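You operate a simulated robot arm through the tools that you are given. There is no shell and no other tool. Be economical: measure what you need, move in short steps, check, and stop when the job is done.

Carry out the task below with a simulated robot arm. There is one attempt and no reset: what you move stays moved.

TASK
Press the white balance tare button three times.
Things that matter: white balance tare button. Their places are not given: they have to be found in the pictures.

It is judged by the outcome, as a careful person would: the job done as asked, and still so three seconds after it is handed in. It fails if anything else is knocked over, pushed out of place, dropped, spilled or broken.

THE ROBOT
A 6-joint arm with a two-finger parallel gripper, fixed in place. Base frame: the origin is at the foot of the arm, x ahead of it, y to its left, z up. Lengths are in mm, angles in degrees, forces in N, time in s.
Its first joint turns from -66.0 to 66.0 degrees. Payload 2.7 kg.
Tool frame: the origin (TCP) lies between the finger pads and is the grasp point; the fingertips stand 23 mm ahead of it; z points along the fingers, y is the line along which they close. The gripper opens to 94 mm. The fingers are 38 mm wide and 10 mm thick; the gripper's body (54 by 96 mm) begins 39 mm behind the TCP.
Orientation is that of the tool frame in the base frame, as [roll, pitch, yaw] about the fixed x, y, z axes, in that order (R = Rz(yaw) Ry(pitch) Rx(roll)). With the fingers straight down and closing along the base's y, the tool's x points along the base's -x, its y along +y and its z along -z.

THE INTERFACE
- The arm moves only by the tool apply_moves. Its argument "targets" is a list that holds one entry, the list of rows, each a list of 7 numbers: the shift along the base's x, y, z in units of 20 mm (1.0 is 20 mm), then the turn, a rotation vector about the base's x, y, z in units of 6 degrees (1.0 is 6 degrees), then the finger opening in m, from 0 to 0.094. In form: [[[dx, dy, dz, wx, wy, wz, grip], ...]]. A call has 1 to 12 rows; each row shifts and turns the commanded pose from where the row before left it. A call with a number of a shift or a turn outside -1 to 1 is refused whole. A row lasts 0.2 s, in which the tool goes at most 50 mm and 8.6 degrees; a call with a longer step from one row to the next is refused whole, and so is a gripper value outside its range. A pose out of reach is approached as far as the arm can. The call stops where the force on the tool passes 40 N (or 10 N more than at its start, if that is more) or the arm is blocked; 0.2 s more then pass. The fingers move at their own pace (about 45 mm/s each) and stop on an object; they squeeze with about 31 N. The grip force told is the motor's: it shows also when the fingers shut on nothing. Time passes only in rows, and 0.2 s behind the last, so rows that do not move let the fingers close. It gives the time, the measured TCP pose, the force on the tool (base axes), the opening and the grip force at its end, in the units of the frame above (readings bear some noise), and new pictures: "views" is both (left out), scene, wrist or none.
- Cameras (640 x 400 px; columns grow to the right, rows downward): "scene" is fixed at [49.5, -410.2, 1425]; the picture's right is [0.90, -0.44, 0.00], its down [-0.19, -0.38, -0.91] and it looks along [0.40, 0.81, -0.42] (base axes); focal length 347 px, centre (320, 200). "wrist" rides on the gripper at [-39, 0, -44] in the tool frame; the picture's right is [0.00, -1.00, 0.00], its down [0.97, 0.00, -0.24] and it looks along [0.24, 0.00, 0.97] (tool axes); focal length 218 px, centre (320, 200).
- probe_pixels(camera, pixels): there is no depth. For up to 12 entries [column, row, z] of the newest picture of that camera ("zoom" is the newest enlarged one), the place [x, y] in the base frame at which the ray of that pixel passes the height z, good to about 3 mm, but the place of the scene camera against the robot may be out by one fixed shift of up to 18 mm in any direction. No time passes.
- enlarge(camera, box): a new picture of the part [left, top, right, bottom] of that camera's present view, enlarged. No time passes.
- finish_job(): hands the job in; it is judged then, once.

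Work in short steps. Measure before you move; look again where a grasp or a placing could have gone wrong, and mend it. You have 60 turns and 120 pictures in all, the two below and enlarged ones among them. Open the gripper and draw the arm clear of the work before you hand the job in, unless the task says otherwise; then end with one line.

The tools are called as name(argument=value, ...) on one line, values as JSON. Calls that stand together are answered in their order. apply_moves: Moves the arm, as the interface text tells. Its arguments: {"type":"object","properties":{"targets":{"type":"array"},"views":{"type":"string","enum":["both","scene","wrist","none"]}},"required":["targets"]} The other tools are called the same way: probe_pixels (camera, pixels) gives the place at which the rays of pixels pass given heights; enlarge (camera, box) takes an enlarged picture of a part of a camera's view; finish_job () hands the job in.

At the start:

```text
t: 0.0
eef_pos: [354.3, -55.5, 1278.7]
tool_rot: [-180.0, 0.0, -179.9]
contact_force: [0.9, -0.7, 0.5]
gripper_width: 94.1
gripper_force: 0.1
```

scene: 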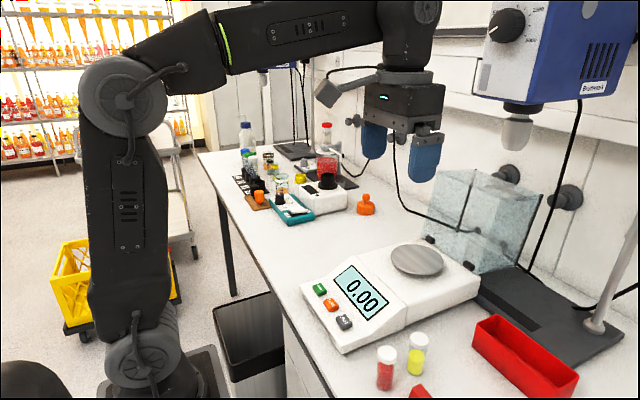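
wrist: 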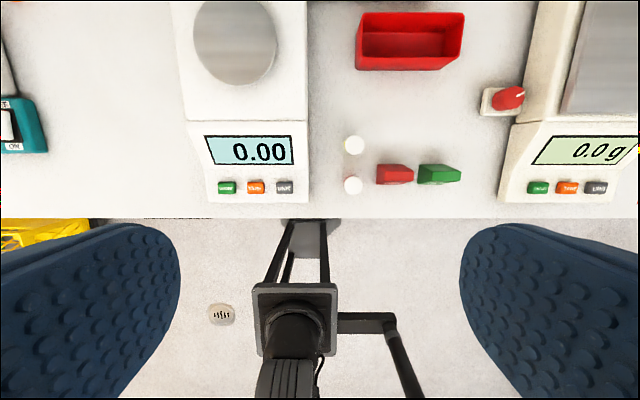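

Two balances are visible: a whiter one at left (wrist 245,150) and a cream one at right. I enlarge both to read the button labels.

enlarge(camera="wrist", box=[190, 120, 320, 210])

enlarge(camera="wrist", box=[470, 80, 640, 210])

enlarge(camera="scene", box=[290, 230, 490, 360])

probe_pixels(camera="wrist", pixels=[[227, 187, 942], [227, 187, 982], [255, 187, 942], [255, 187, 982], [285, 187, 982], [255, 200, 942], [236, 40, 990]])

probe_pixels(camera="scene", pixels=[[332, 305, 942], [332, 305, 982], [332, 305, 1002], [320, 289, 982], [344, 322, 982]])

```text
4.44 times, centred on (255, 165) of wrist
```

zoom: 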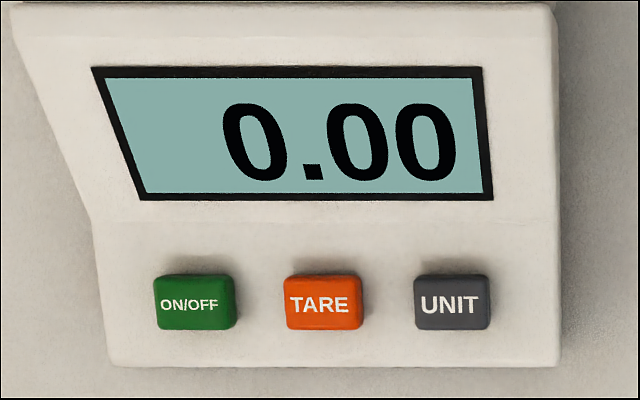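

```text
3.08 times, centred on (555, 145) of wrist
```

zoom: 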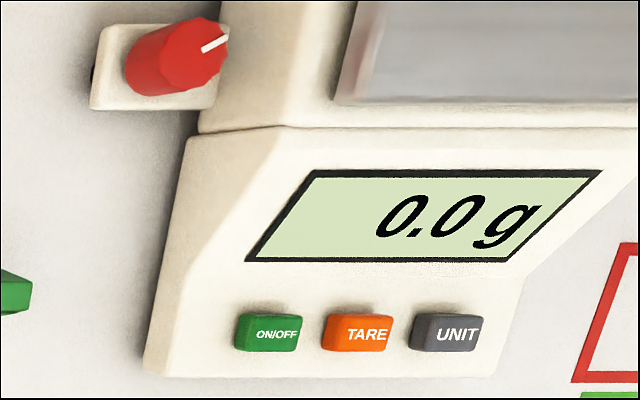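

```text
3.08 times, centred on (390, 295) of scene
```

zoom: 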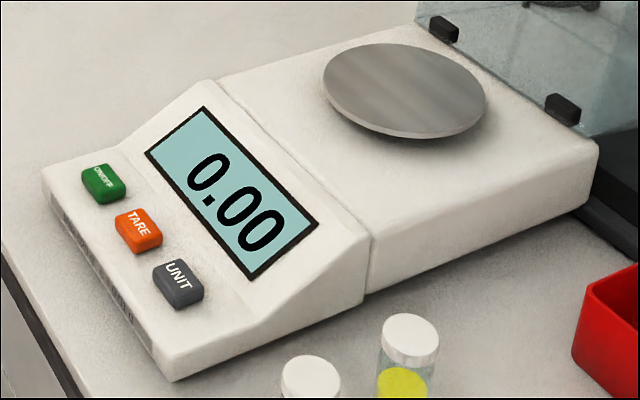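

```text
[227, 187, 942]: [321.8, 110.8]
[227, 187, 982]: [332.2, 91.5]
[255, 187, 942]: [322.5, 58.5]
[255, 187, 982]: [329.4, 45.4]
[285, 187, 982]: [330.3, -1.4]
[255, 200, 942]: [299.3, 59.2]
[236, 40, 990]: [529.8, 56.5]
```

```text
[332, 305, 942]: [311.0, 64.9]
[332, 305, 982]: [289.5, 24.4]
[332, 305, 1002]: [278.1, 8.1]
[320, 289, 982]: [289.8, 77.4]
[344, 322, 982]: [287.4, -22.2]
```

The white balance's TARE is the orange button at wrist (255,187), roughly x 325, y 55. I close the fingers, come nearer, and look again to triangulate its height.

apply_moves(targets=[[[-0.3, 1, -1, 0, 0, 0, 0], [-0.3, 1, -1, 0, 0, 0, 0], [-0.3, 1, -1, 0, 0, 0, 0], [-0.3, 1, -1, 0, 0, 0, 0], [-0.3, 1, -1, 0, 0, 0, 0], [0, 0.5, -1, 0, 0, 0, 0], [0, 0, 0, 0, 0, 0, 0]]])

```text
t: 1.6
eef_pos: [324.2, 55.5, 1157.8]
tool_rot: [-180.0, 0.0, -180.0]
contact_force: [0.5, -0.1, -0.9]
gripper_width: 0.0
gripper_force: 30.8
```

scene: 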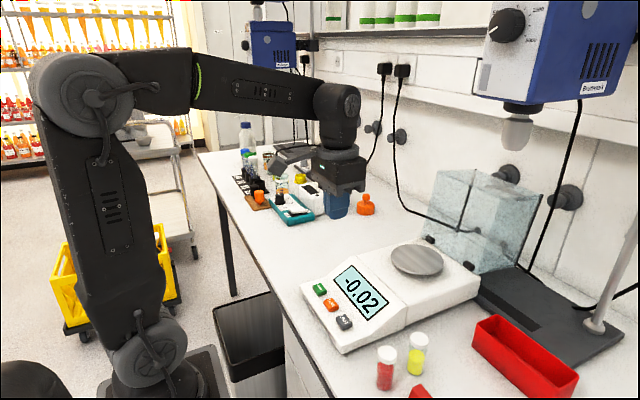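
wrist: 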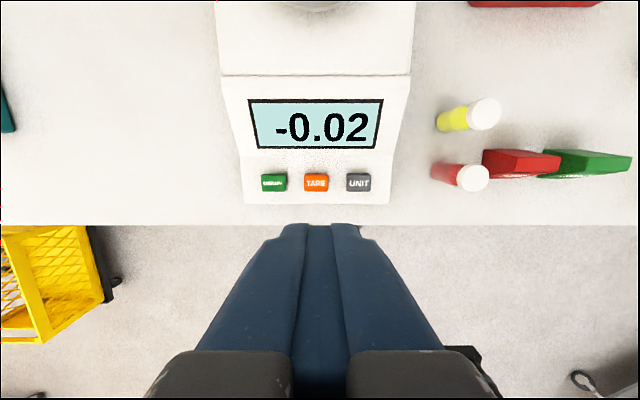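

TARE is now at wrist (316,183). Probe it at several heights, along with neighbours and the panel.

probe_pixels(camera="wrist", pixels=[[316, 183, 942], [316, 183, 960], [316, 183, 980], [316, 192, 960], [316, 174, 960], [304, 183, 960], [328, 183, 960], [273, 183, 960], [359, 183, 960], [316, 204, 942], [316, 224, 942]])

enlarge(camera="wrist", box=[230, 90, 400, 220])

```text
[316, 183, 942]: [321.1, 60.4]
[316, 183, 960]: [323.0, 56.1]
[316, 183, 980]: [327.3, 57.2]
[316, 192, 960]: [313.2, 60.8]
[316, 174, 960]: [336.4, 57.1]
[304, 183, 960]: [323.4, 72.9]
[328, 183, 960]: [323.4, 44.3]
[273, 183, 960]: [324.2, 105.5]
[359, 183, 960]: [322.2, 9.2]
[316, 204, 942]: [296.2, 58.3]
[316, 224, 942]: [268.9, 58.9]
```

```text
3.08 times, centred on (315, 155) of wrist
```

zoom: 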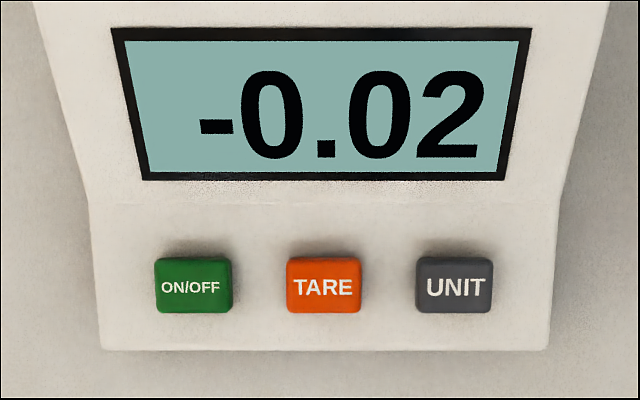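

The button centre is about (324, 58), top near z 955–965, about 28×20 mm. I turn the tool 90° so the fingers' width lies along the button's long side (y), and lower partway.

apply_moves(targets=[[[0, 0.12, -0.2, 0, 0, 1, 0], [0, 0, -0.2, 0, 0, 1, 0], [0, 0, -0.2, 0, 0, 1, 0], [0, 0, -0.2, 0, 0, 1, 0], [0, 0, -0.2, 0, 0, 1, 0], [0, 0, -0.2, 0, 0, 1, 0], [0, 0, -0.2, 0, 0, 1, 0], [0, 0, -0.2, 0, 0, 1, 0], [0, 0, -0.2, 0, 0, 1, 0], [0, 0, -0.2, 0, 0, 1, 0], [0, 0, -0.2, 0, 0, 1, 0], [0, 0, -0.2, 0, 0, 1, 0]]], views="none")

apply_moves(targets=[[[0, 0, -0.4, 0, 0, 1, 0], [0, 0, -0.4, 0, 0, 1, 0], [0, 0, -0.4, 0, 0, 1, 0], [0, 0, -0.8, 0, 0, 0, 0], [0, 0, -0.8, 0, 0, 0, 0]]])

```text
t: 4.2
eef_pos: [324.9, 56.8, 1110.7]
tool_rot: [-180.0, 0.1, -107.9]
contact_force: [-0.4, 0.6, 1.1]
gripper_width: 0.2
gripper_force: 30.6
```

```text
t: 5.4
eef_pos: [324.1, 56.3, 1053.8]
tool_rot: [-179.9, 0.0, -89.9]
contact_force: [0.3, 0.0, -0.1]
gripper_width: 0.0
gripper_force: 30.9
```

scene: 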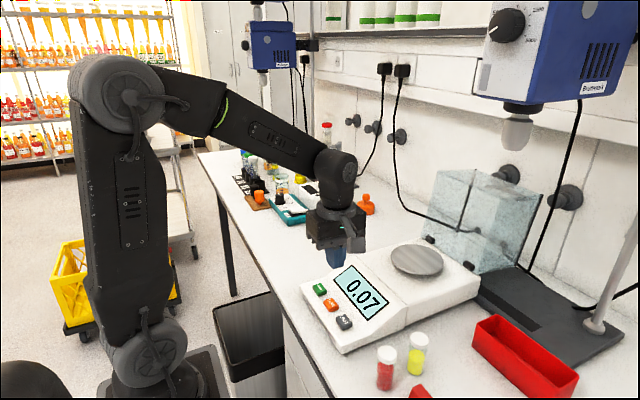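
wrist: 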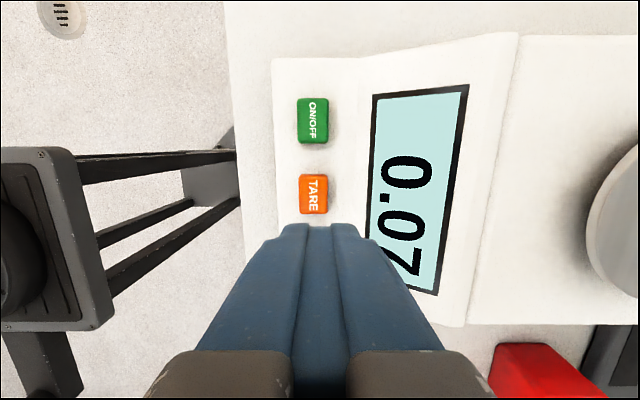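

Now TARE is at wrist (313,194), slightly toward −x of the finger centre line (320). Probe for a finer fix.

probe_pixels(camera="wrist", pixels=[[313, 194, 955], [313, 194, 965], [313, 194, 975], [313, 174, 960], [313, 213, 960], [299, 194, 960], [328, 194, 960], [313, 121, 960]])

```text
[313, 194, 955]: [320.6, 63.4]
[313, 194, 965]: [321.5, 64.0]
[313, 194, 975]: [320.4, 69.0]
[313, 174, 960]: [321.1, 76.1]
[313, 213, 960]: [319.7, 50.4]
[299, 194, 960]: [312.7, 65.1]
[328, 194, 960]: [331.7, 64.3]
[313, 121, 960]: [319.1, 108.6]
```

Best fix is about (321, 61). I shift there and descend to fingertips at about z 980.

apply_moves(targets=[[[-0.15, 0.25, -0.8, 0, 0, 0, 0], [0, 0, -0.8, 0, 0, 0, 0], [0, 0, -0.9, 0, 0, 0, 0], [0, 0, 0, 0, 0, 0, 0]]])

enlarge(camera="scene", box=[290, 230, 410, 340])

```text
t: 6.4
eef_pos: [322.1, 62.3, 1003.8]
tool_rot: [-180.0, 0.0, -90.0]
contact_force: [-0.5, 0.5, -0.4]
gripper_width: 0.0
gripper_force: 31.4
```

scene: 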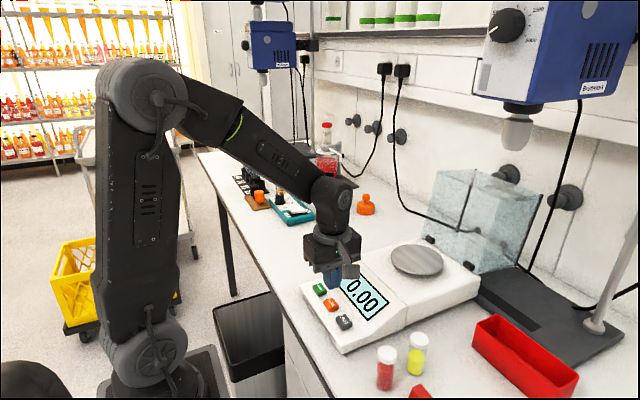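
wrist: 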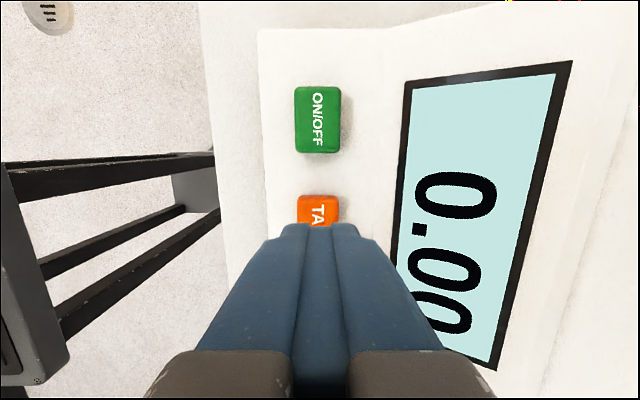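

```text
3.64 times, centred on (350, 285) of scene
```

zoom: 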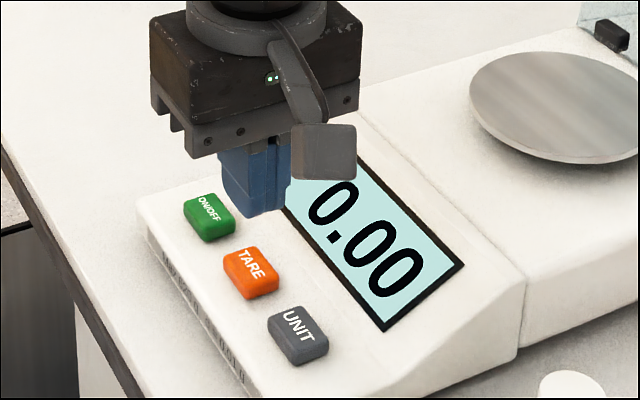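

Aligned in x (button centre column ~318 vs 320) and y within a few mm. Fingertips are at z≈981; I descend in small steps watching force and pictures.

apply_moves(targets=[[[0, 0, -0.3, 0, 0, 0, 0], [0, 0, -0.3, 0, 0, 0, 0], [0, 0, -0.1, 0, 0, 0, 0], [0, 0, 0, 0, 0, 0, 0]]])

enlarge(camera="scene", box=[290, 230, 410, 340])

```text
t: 7.4
eef_pos: [321.9, 60.1, 990.6]
tool_rot: [-179.9, 0.0, -90.0]
contact_force: [-0.1, 0.3, 0.0]
gripper_width: 0.0
gripper_force: 30.9
```

scene: 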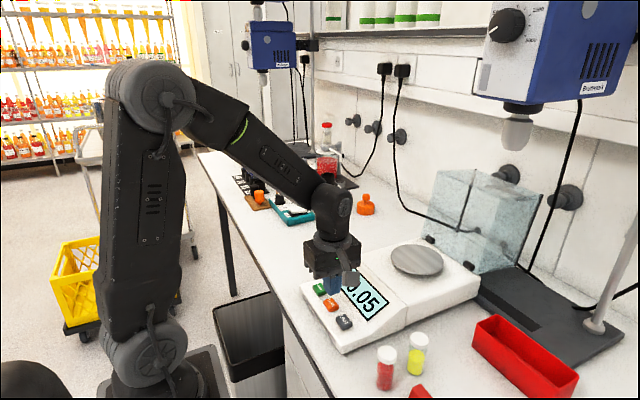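
wrist: 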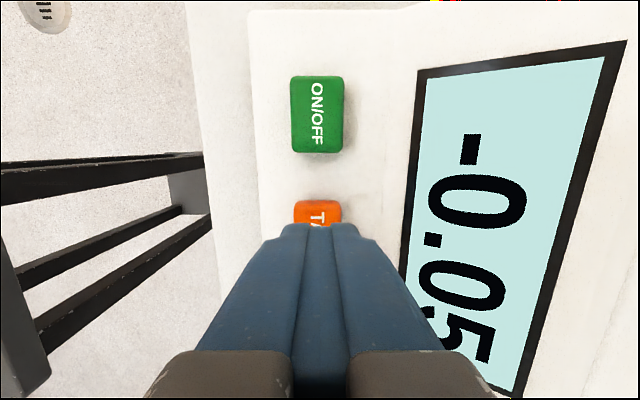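

```text
3.64 times, centred on (350, 285) of scene
```

zoom: 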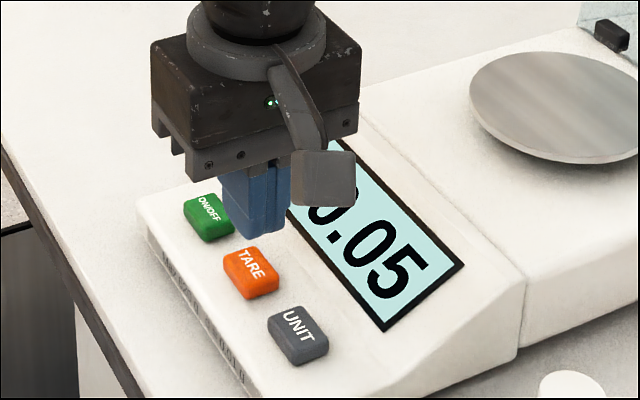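

Tips at z≈967, still ~12 mm above the button. Continue down.

apply_moves(targets=[[[0, 0, -0.2, 0, 0, 0, 0], [0, 0, -0.2, 0, 0, 0, 0], [0, 0, 0, 0, 0, 0, 0]]])

enlarge(camera="scene", box=[290, 230, 410, 340])

```text
t: 8.2
eef_pos: [321.7, 62.0, 983.9]
tool_rot: [-179.9, 0.0, -90.1]
contact_force: [0.5, 0.7, 0.8]
gripper_width: 0.0
gripper_force: 31.0
```

scene: 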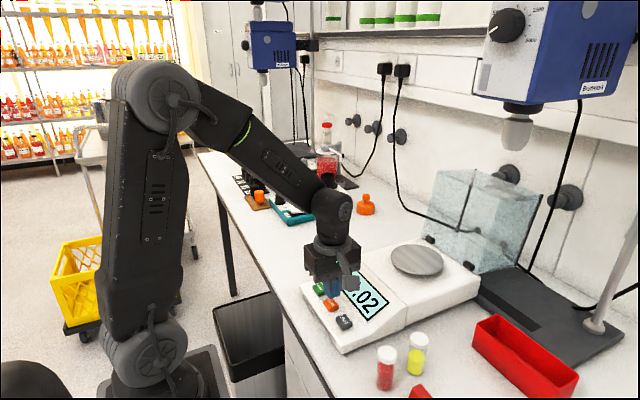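
wrist: 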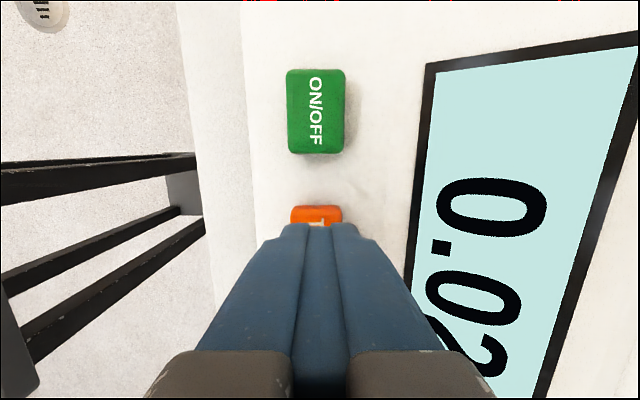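

```text
3.64 times, centred on (350, 285) of scene
```

zoom: 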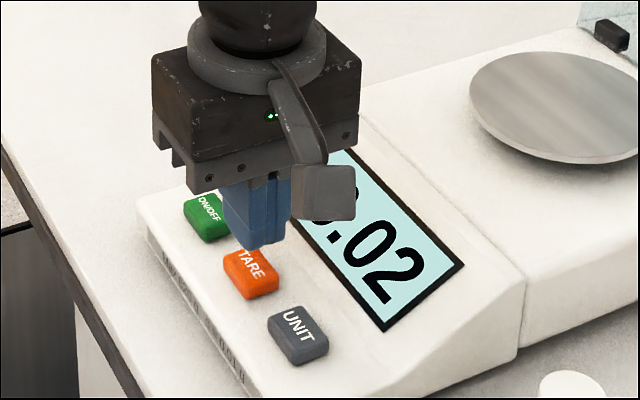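

Tips at z≈960, just above. The wrist geometry suggests the button centre is y≈64–65; I shift 3 mm in y and lower 4 mm.

apply_moves(targets=[[[0, 0.15, 0, 0, 0, 0, 0], [0, 0, -0.1, 0, 0, 0, 0], [0, 0, -0.1, 0, 0, 0, 0], [0, 0, 0, 0, 0, 0, 0]]])

enlarge(camera="scene", box=[290, 230, 410, 340])

```text
t: 9.2
eef_pos: [320.8, 63.9, 979.9]
tool_rot: [-179.9, 0.0, -90.0]
contact_force: [-0.4, -0.4, 0.2]
gripper_width: 0.0
gripper_force: 31.1
```

scene: 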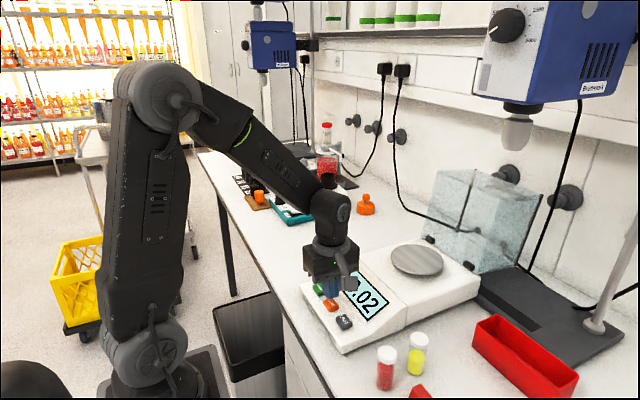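
wrist: 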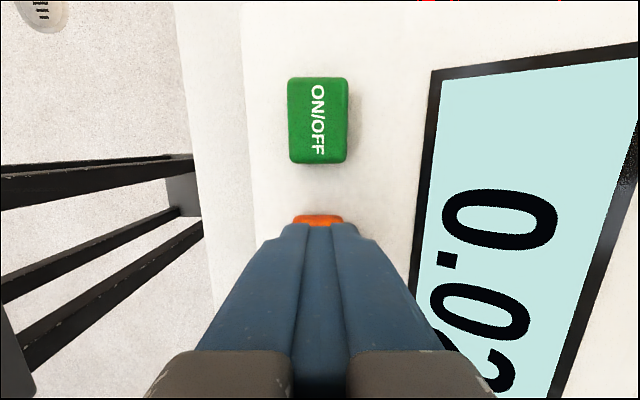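

```text
3.64 times, centred on (350, 285) of scene
```

zoom: 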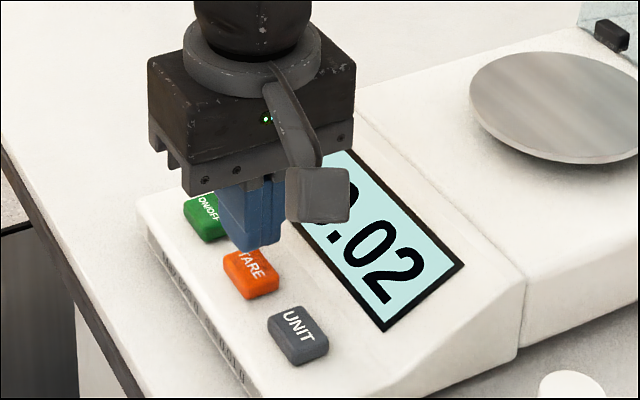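

I take a tighter look at the fingertip and the button before contact.

enlarge(camera="scene", box=[335, 275, 389, 315])

enlarge(camera="scene", box=[310, 270, 370, 310])

enlarge(camera="wrist", box=[260, 180, 380, 260])

```text
10.00 times, centred on (362, 295) of scene
```

zoom: 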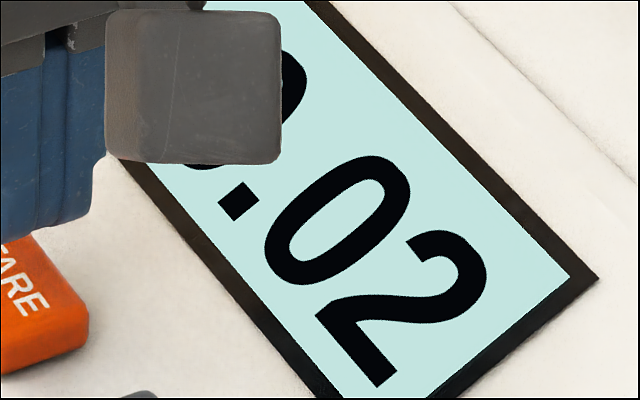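

```text
10.00 times, centred on (340, 290) of scene
```

zoom: 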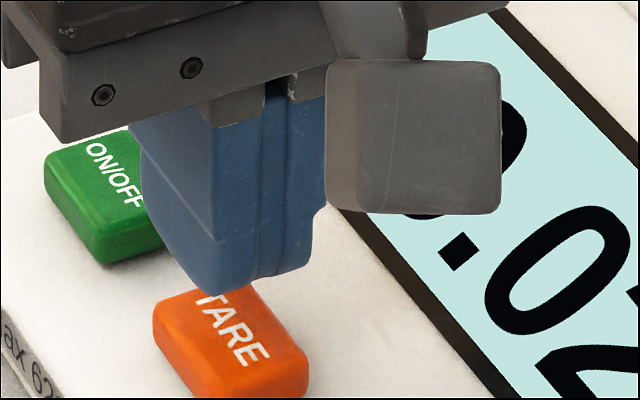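

```text
5.00 times, centred on (320, 220) of wrist
```

zoom: 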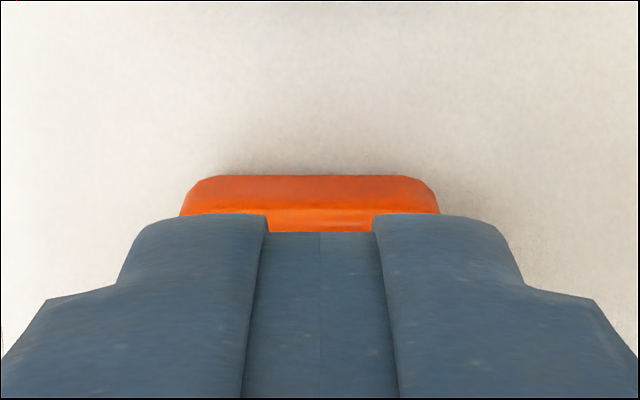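

The tip sits directly over TARE in x/y, but the pictures suggest the gap is still 10–20 mm. I keep lowering slowly with force watching.

apply_moves(targets=[[[0, -0.05, -0.1, 0, 0, 0, 0], [0, 0, -0.1, 0, 0, 0, 0], [0, 0, -0.1, 0, 0, 0, 0], [0, 0, 0, 0, 0, 0, 0]]], views="wrist")

enlarge(camera="scene", box=[310, 270, 370, 310])

```text
t: 10.2
eef_pos: [322.2, 63.5, 973.1]
tool_rot: [-179.9, 0.0, -90.0]
contact_force: [1.0, 0.1, -0.1]
gripper_width: 0.0
gripper_force: 31.1
```

wrist: 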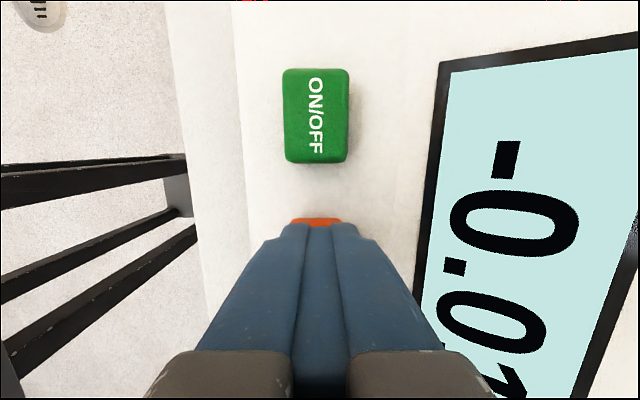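

```text
10.00 times, centred on (340, 290) of scene
```

zoom: 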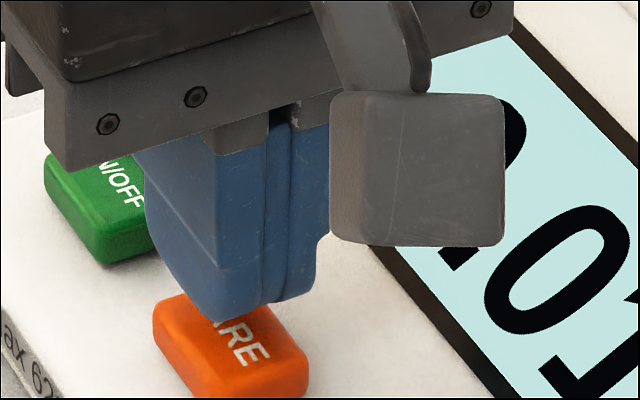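

No contact yet; the tip is following straight down toward TARE. Continue 6 mm more.

apply_moves(targets=[[[0, 0, -0.1, 0, 0, 0, 0], [0, 0, -0.1, 0, 0, 0, 0], [0, 0, -0.1, 0, 0, 0, 0], [0, 0, 0, 0, 0, 0, 0]]], views="wrist")

enlarge(camera="scene", box=[310, 270, 370, 310])

```text
t: 11.2
eef_pos: [320.5, 63.8, 967.6]
tool_rot: [-180.0, 0.0, -90.0]
contact_force: [0.2, -0.2, -0.6]
gripper_width: 0.1
gripper_force: 31.2
```

wrist: 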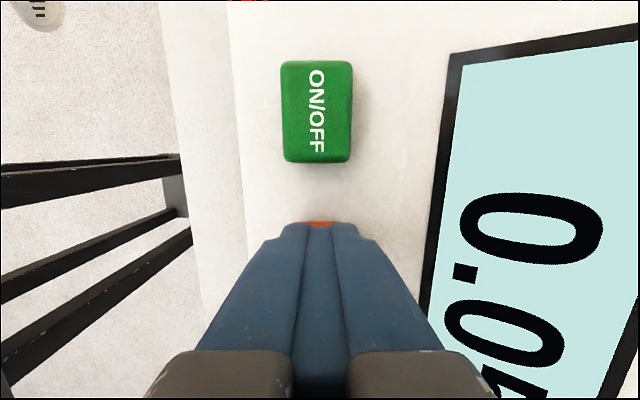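

```text
10.00 times, centred on (340, 290) of scene
```

zoom: 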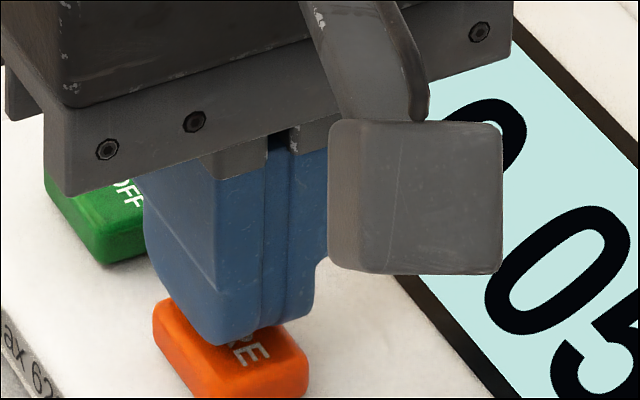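

Still no contact (force ~0). Go on 6 mm in 1 mm steps.

apply_moves(targets=[[[0, 0, -0.05, 0, 0, 0, 0], [0, 0, -0.05, 0, 0, 0, 0], [0, 0, -0.05, 0, 0, 0, 0], [0, 0, -0.05, 0, 0, 0, 0], [0, 0, -0.05, 0, 0, 0, 0], [0, 0, -0.05, 0, 0, 0, 0], [0, 0, 0, 0, 0, 0, 0]]], views="wrist")

enlarge(camera="scene", box=[310, 270, 370, 310])

```text
t: 12.8
eef_pos: [320.3, 63.7, 961.1]
tool_rot: [-180.0, 0.0, -90.0]
contact_force: [0.5, -0.7, 2.6]
gripper_width: 0.0
gripper_force: 31.6
```

wrist: 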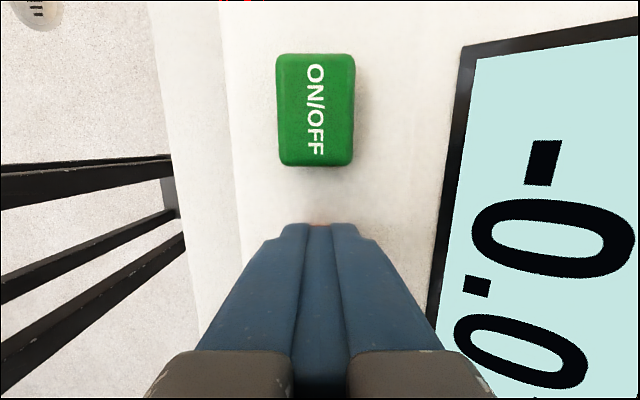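

```text
10.00 times, centred on (340, 290) of scene
```

zoom: 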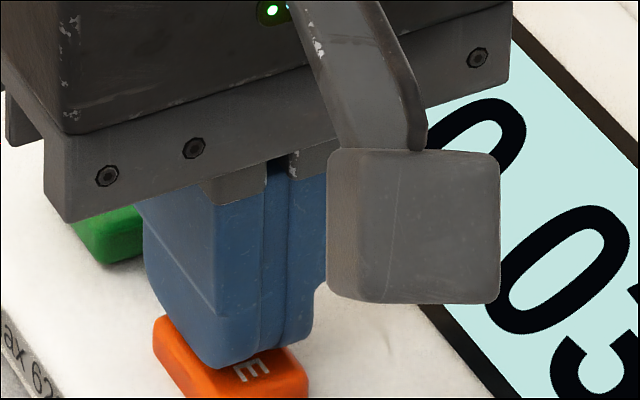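

Contact: 2.6 N and the button's corner seems to have moved down a bit. I press on in fine steps to learn the travel and end stop.

apply_moves(targets=[[[0, 0, -0.05, 0, 0, 0, 0], [0, 0, 0, 0, 0, 0, 0]]], views="wrist")

enlarge(camera="scene", box=[310, 270, 370, 310])

```text
t: 13.4
eef_pos: [321.1, 63.9, 960.6]
tool_rot: [180.0, 0.1, -90.0]
contact_force: [-1.4, -0.2, 1.7]
gripper_width: 0.0
gripper_force: 31.1
```

wrist: 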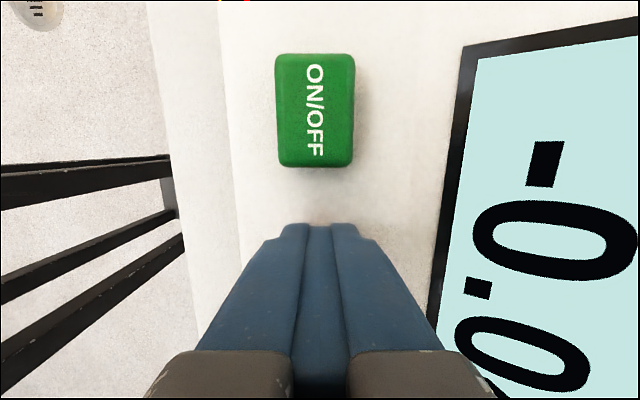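

```text
10.00 times, centred on (340, 290) of scene
```

zoom: 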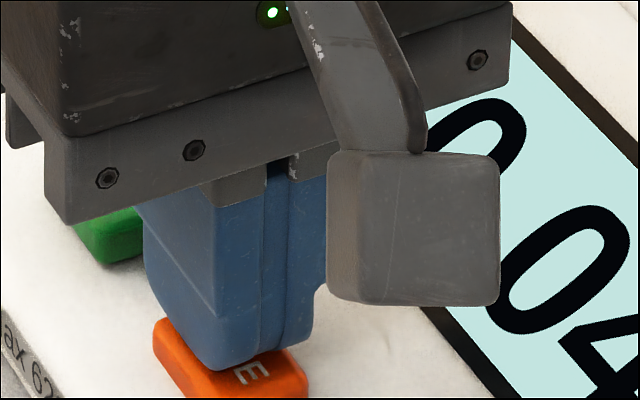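

The button is yielding. Press 2 mm further.

apply_moves(targets=[[[0, 0, -0.05, 0, 0, 0, 0], [0, 0, -0.05, 0, 0, 0, 0], [0, 0, 0, 0, 0, 0, 0]]], views="none")

enlarge(camera="scene", box=[310, 270, 370, 310])

```text
t: 14.2
eef_pos: [322.8, 64.1, 958.3]
tool_rot: [179.9, 0.1, -90.0]
contact_force: [-2.7, 1.6, 6.1]
gripper_width: 0.0
gripper_force: 31.4
```

```text
10.00 times, centred on (340, 290) of scene
```

zoom: 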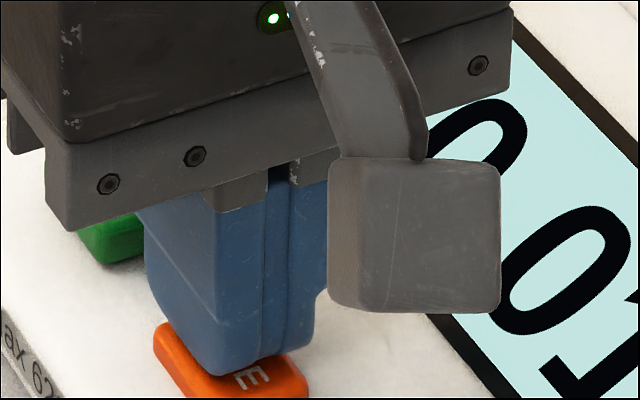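

6 N and still travelling. A bit further.

apply_moves(targets=[[[0, 0, -0.05, 0, 0, 0, 0], [0, 0, 0, 0, 0, 0, 0]]], views="none")

enlarge(camera="scene", box=[310, 270, 370, 310])

```text
t: 14.8
eef_pos: [321.3, 64.4, 959.1]
tool_rot: [-180.0, 0.1, -90.0]
contact_force: [-3.0, 1.9, 9.5]
gripper_width: 0.0
gripper_force: 31.1
```

```text
10.00 times, centred on (340, 290) of scene
```

zoom: 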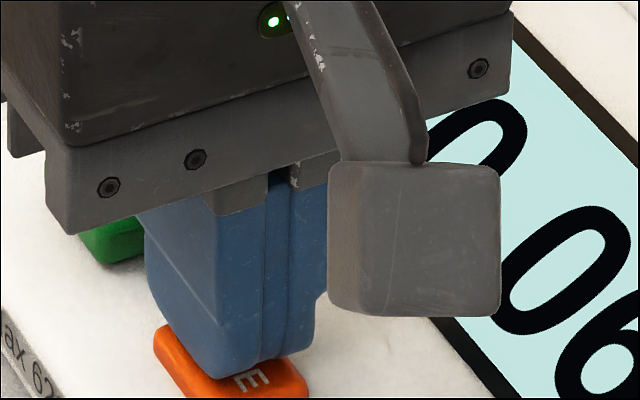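

Force 9.5 N. One to two more mm to confirm bottoming.

apply_moves(targets=[[[0, 0, -0.05, 0, 0, 0, 0], [0, 0, -0.05, 0, 0, 0, 0], [0, 0, 0, 0, 0, 0, 0]]], views="none")

enlarge(camera="scene", box=[310, 270, 370, 310])

```text
t: 15.6
eef_pos: [322.2, 65.4, 956.1]
tool_rot: [-179.8, 0.0, -89.9]
contact_force: [1.9, 1.3, 20.2]
gripper_width: 0.0
gripper_force: 30.3
```

```text
10.00 times, centred on (340, 290) of scene
```

zoom: 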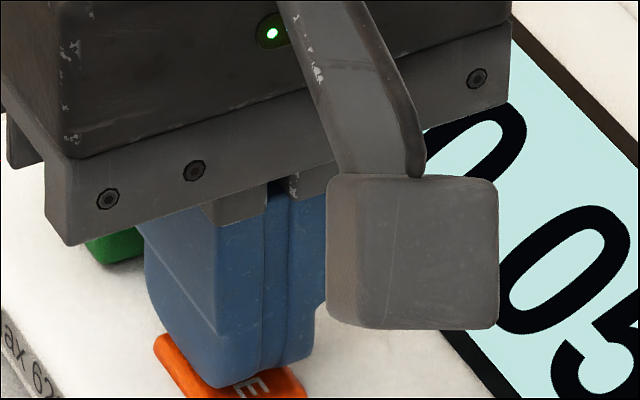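

Now 20 N, button deeper. One more small step to see whether it is bottomed.

apply_moves(targets=[[[0, 0, -0.05, 0, 0, 0, 0], [0, 0, 0, 0, 0, 0, 0]]], views="wrist")

enlarge(camera="scene", box=[310, 270, 370, 310])

```text
t: 16.2
eef_pos: [321.3, 64.8, 953.5]
tool_rot: [-179.8, 0.1, -89.8]
contact_force: [4.3, -2.5, 26.6]
gripper_width: 0.0
gripper_force: 31.0
```

wrist: 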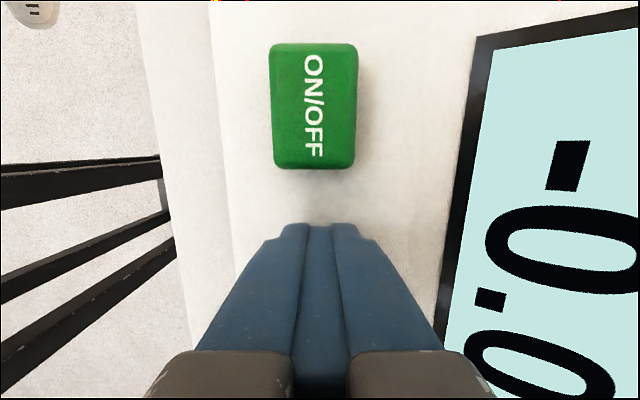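

```text
10.00 times, centred on (340, 290) of scene
```

zoom: 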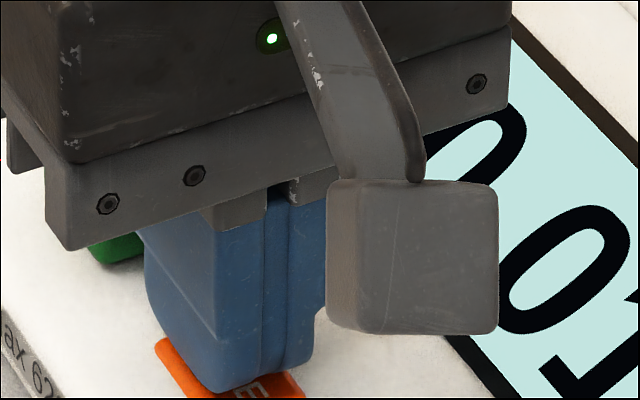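

26 N, button pushed down ~8 mm and nearly flush: a full press. Now release fully and check it springs back and the balance has not shifted.

apply_moves(targets=[[[0, 0, -0.05, 0, 0, 0, 0], [0, 0, 0.3, 0, 0, 0, 0], [0, 0, 0.5, 0, 0, 0, 0], [0, 0, 0.5, 0, 0, 0, 0], [0, 0, 0, 0, 0, 0, 0], [0, 0, 0, 0, 0, 0, 0]]], views="wrist")

enlarge(camera="scene", box=[310, 270, 370, 310])

```text
t: 17.6
eef_pos: [321.1, 64.5, 977.8]
tool_rot: [180.0, 0.0, -90.0]
contact_force: [-0.6, 0.6, -0.4]
gripper_width: 0.2
gripper_force: 30.7
```

wrist: 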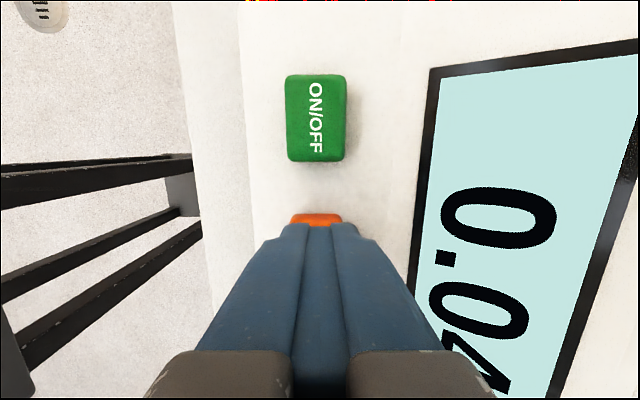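

```text
10.00 times, centred on (340, 290) of scene
```

zoom: 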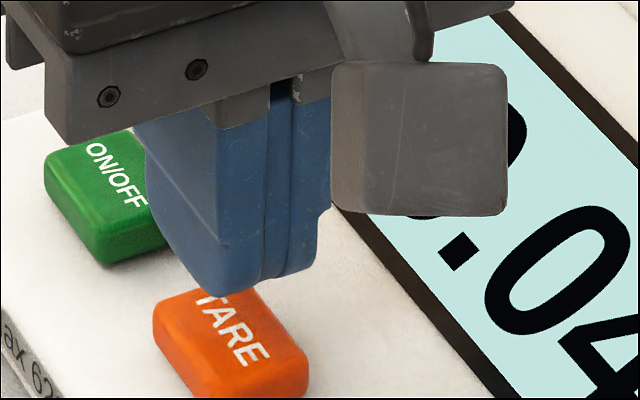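

The button sprang back and the balance is unmoved. Second press to the same depth, then release.

apply_moves(targets=[[[0, 0, -0.3, 0, 0, 0, 0], [0, 0, -0.3, 0, 0, 0, 0], [0, 0, -0.2, 0, 0, 0, 0], [0, 0, -0.2, 0, 0, 0, 0], [0, 0, -0.15, 0, 0, 0, 0], [0, 0, -0.1, 0, 0, 0, 0], [0, 0, -0.05, 0, 0, 0, 0], [0, 0, 0, 0, 0, 0, 0]]], views="none")

enlarge(camera="scene", box=[310, 270, 370, 310])

```text
t: 19.4
eef_pos: [321.6, 62.8, 953.7]
tool_rot: [-179.9, 0.1, -89.9]
contact_force: [-9.9, 3.0, 31.1]
gripper_width: 0.0
gripper_force: 31.1
```

```text
10.00 times, centred on (340, 290) of scene
```

zoom: 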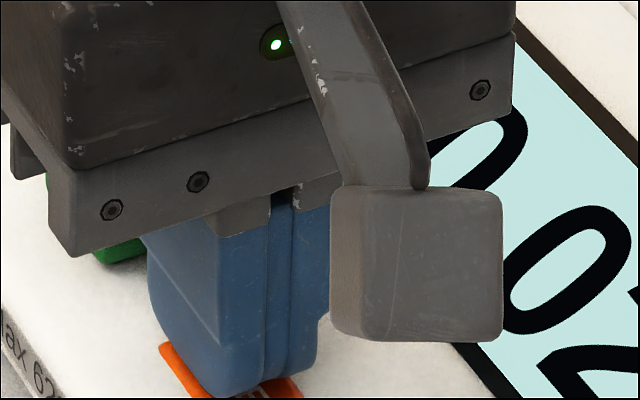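

Second press is fully in (31 N, button nearly flush). Release.

apply_moves(targets=[[[0, 0, 0.3, 0, 0, 0, 0], [0, 0, 0.5, 0, 0, 0, 0], [0, 0, 0.5, 0, 0, 0, 0], [0, 0, 0, 0, 0, 0, 0], [0, 0, 0, 0, 0, 0, 0]]], views="none")

enlarge(camera="scene", box=[310, 270, 370, 310])

```text
t: 20.6
eef_pos: [321.4, 63.6, 978.2]
tool_rot: [180.0, -0.1, -90.1]
contact_force: [1.0, -0.7, 0.1]
gripper_width: 0.1
gripper_force: 31.6
```

```text
10.00 times, centred on (340, 290) of scene
```

zoom: 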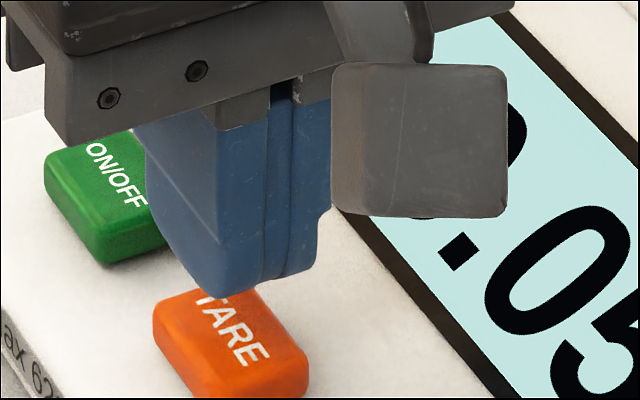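

Button is back up. Third press, identical.

apply_moves(targets=[[[0, 0, -0.3, 0, 0, 0, 0], [0, 0, -0.3, 0, 0, 0, 0], [0, 0, -0.2, 0, 0, 0, 0], [0, 0, -0.2, 0, 0, 0, 0], [0, 0, -0.15, 0, 0, 0, 0], [0, 0, -0.1, 0, 0, 0, 0], [0, 0, -0.05, 0, 0, 0, 0], [0, 0, 0, 0, 0, 0, 0]]], views="none")

enlarge(camera="scene", box=[310, 270, 370, 310])

```text
t: 22.4
eef_pos: [320.1, 63.5, 954.1]
tool_rot: [-179.8, 0.2, -90.0]
contact_force: [-9.9, -0.1, 33.5]
gripper_width: 0.0
gripper_force: 30.8
```

```text
10.00 times, centred on (340, 290) of scene
```

zoom: 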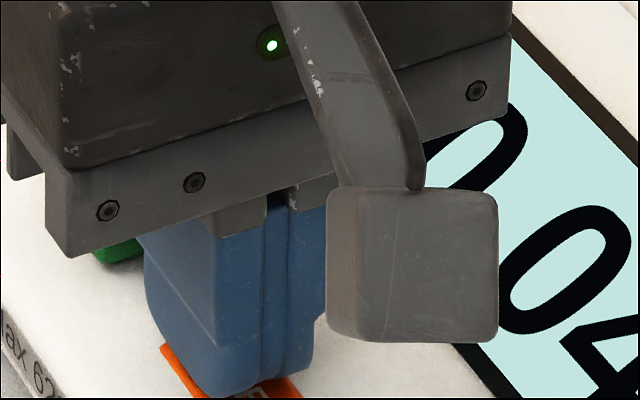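

Third press fully in (33 N). Release, rise well clear and open the gripper once high.

apply_moves(targets=[[[0, 0, 0.3, 0, 0, 0, 0], [0, 0, 0.5, 0, 0, 0, 0], [0, 0, 1, 0, 0, 0, 0], [0, 0, 1, 0, 0, 0, 0], [0, 0, 1, 0, 0, 0, 0], [0, 0, 1, 0, 0, 0, 0], [0, 0, 1, 0, 0, 0, 0], [0, 0, 1, 0, 0, 0, 0.03], [0, 0, 1, 0, 0, 0, 0.06], [0, 0, 1, 0, 0, 0, 0.09], [0, 0, 0, 0, 0, 0, 0.09], [0, 0, 0, 0, 0, 0, 0.09]]])

enlarge(camera="scene", box=[290, 230, 490, 360])

```text
t: 25.0
eef_pos: [320.3, 64.0, 1129.1]
tool_rot: [-180.0, 0.0, -90.0]
contact_force: [0.1, 0.4, 0.4]
gripper_width: 90.2
gripper_force: 0.1
```

scene: 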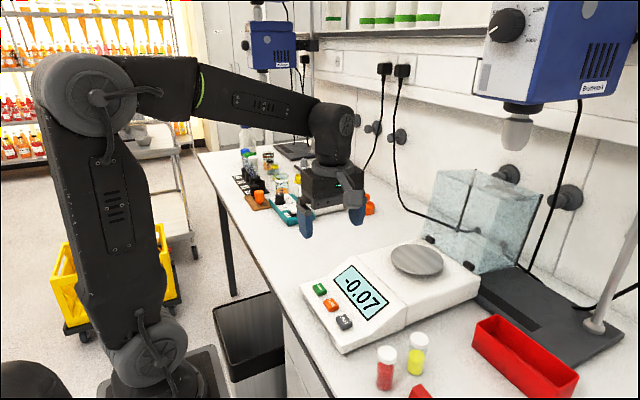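
wrist: 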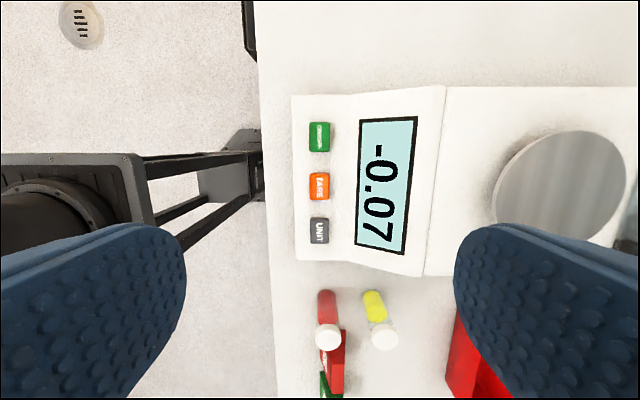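

```text
3.08 times, centred on (390, 295) of scene
```

zoom: 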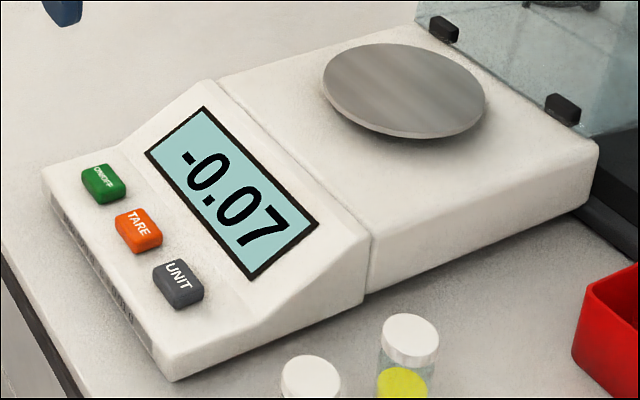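

The balance has not moved, TARE is back up, and the arm is clear with the gripper open. Handing in.

finish_job()

```text
The job is handed in.
```

I pressed the white balance's TARE button three times, pushing it in nearly flush and letting it spring back each time. The display kept drifting by a few hundredths throughout, so it gave no separate sign that each press registered. Nothing else was touched or moved.
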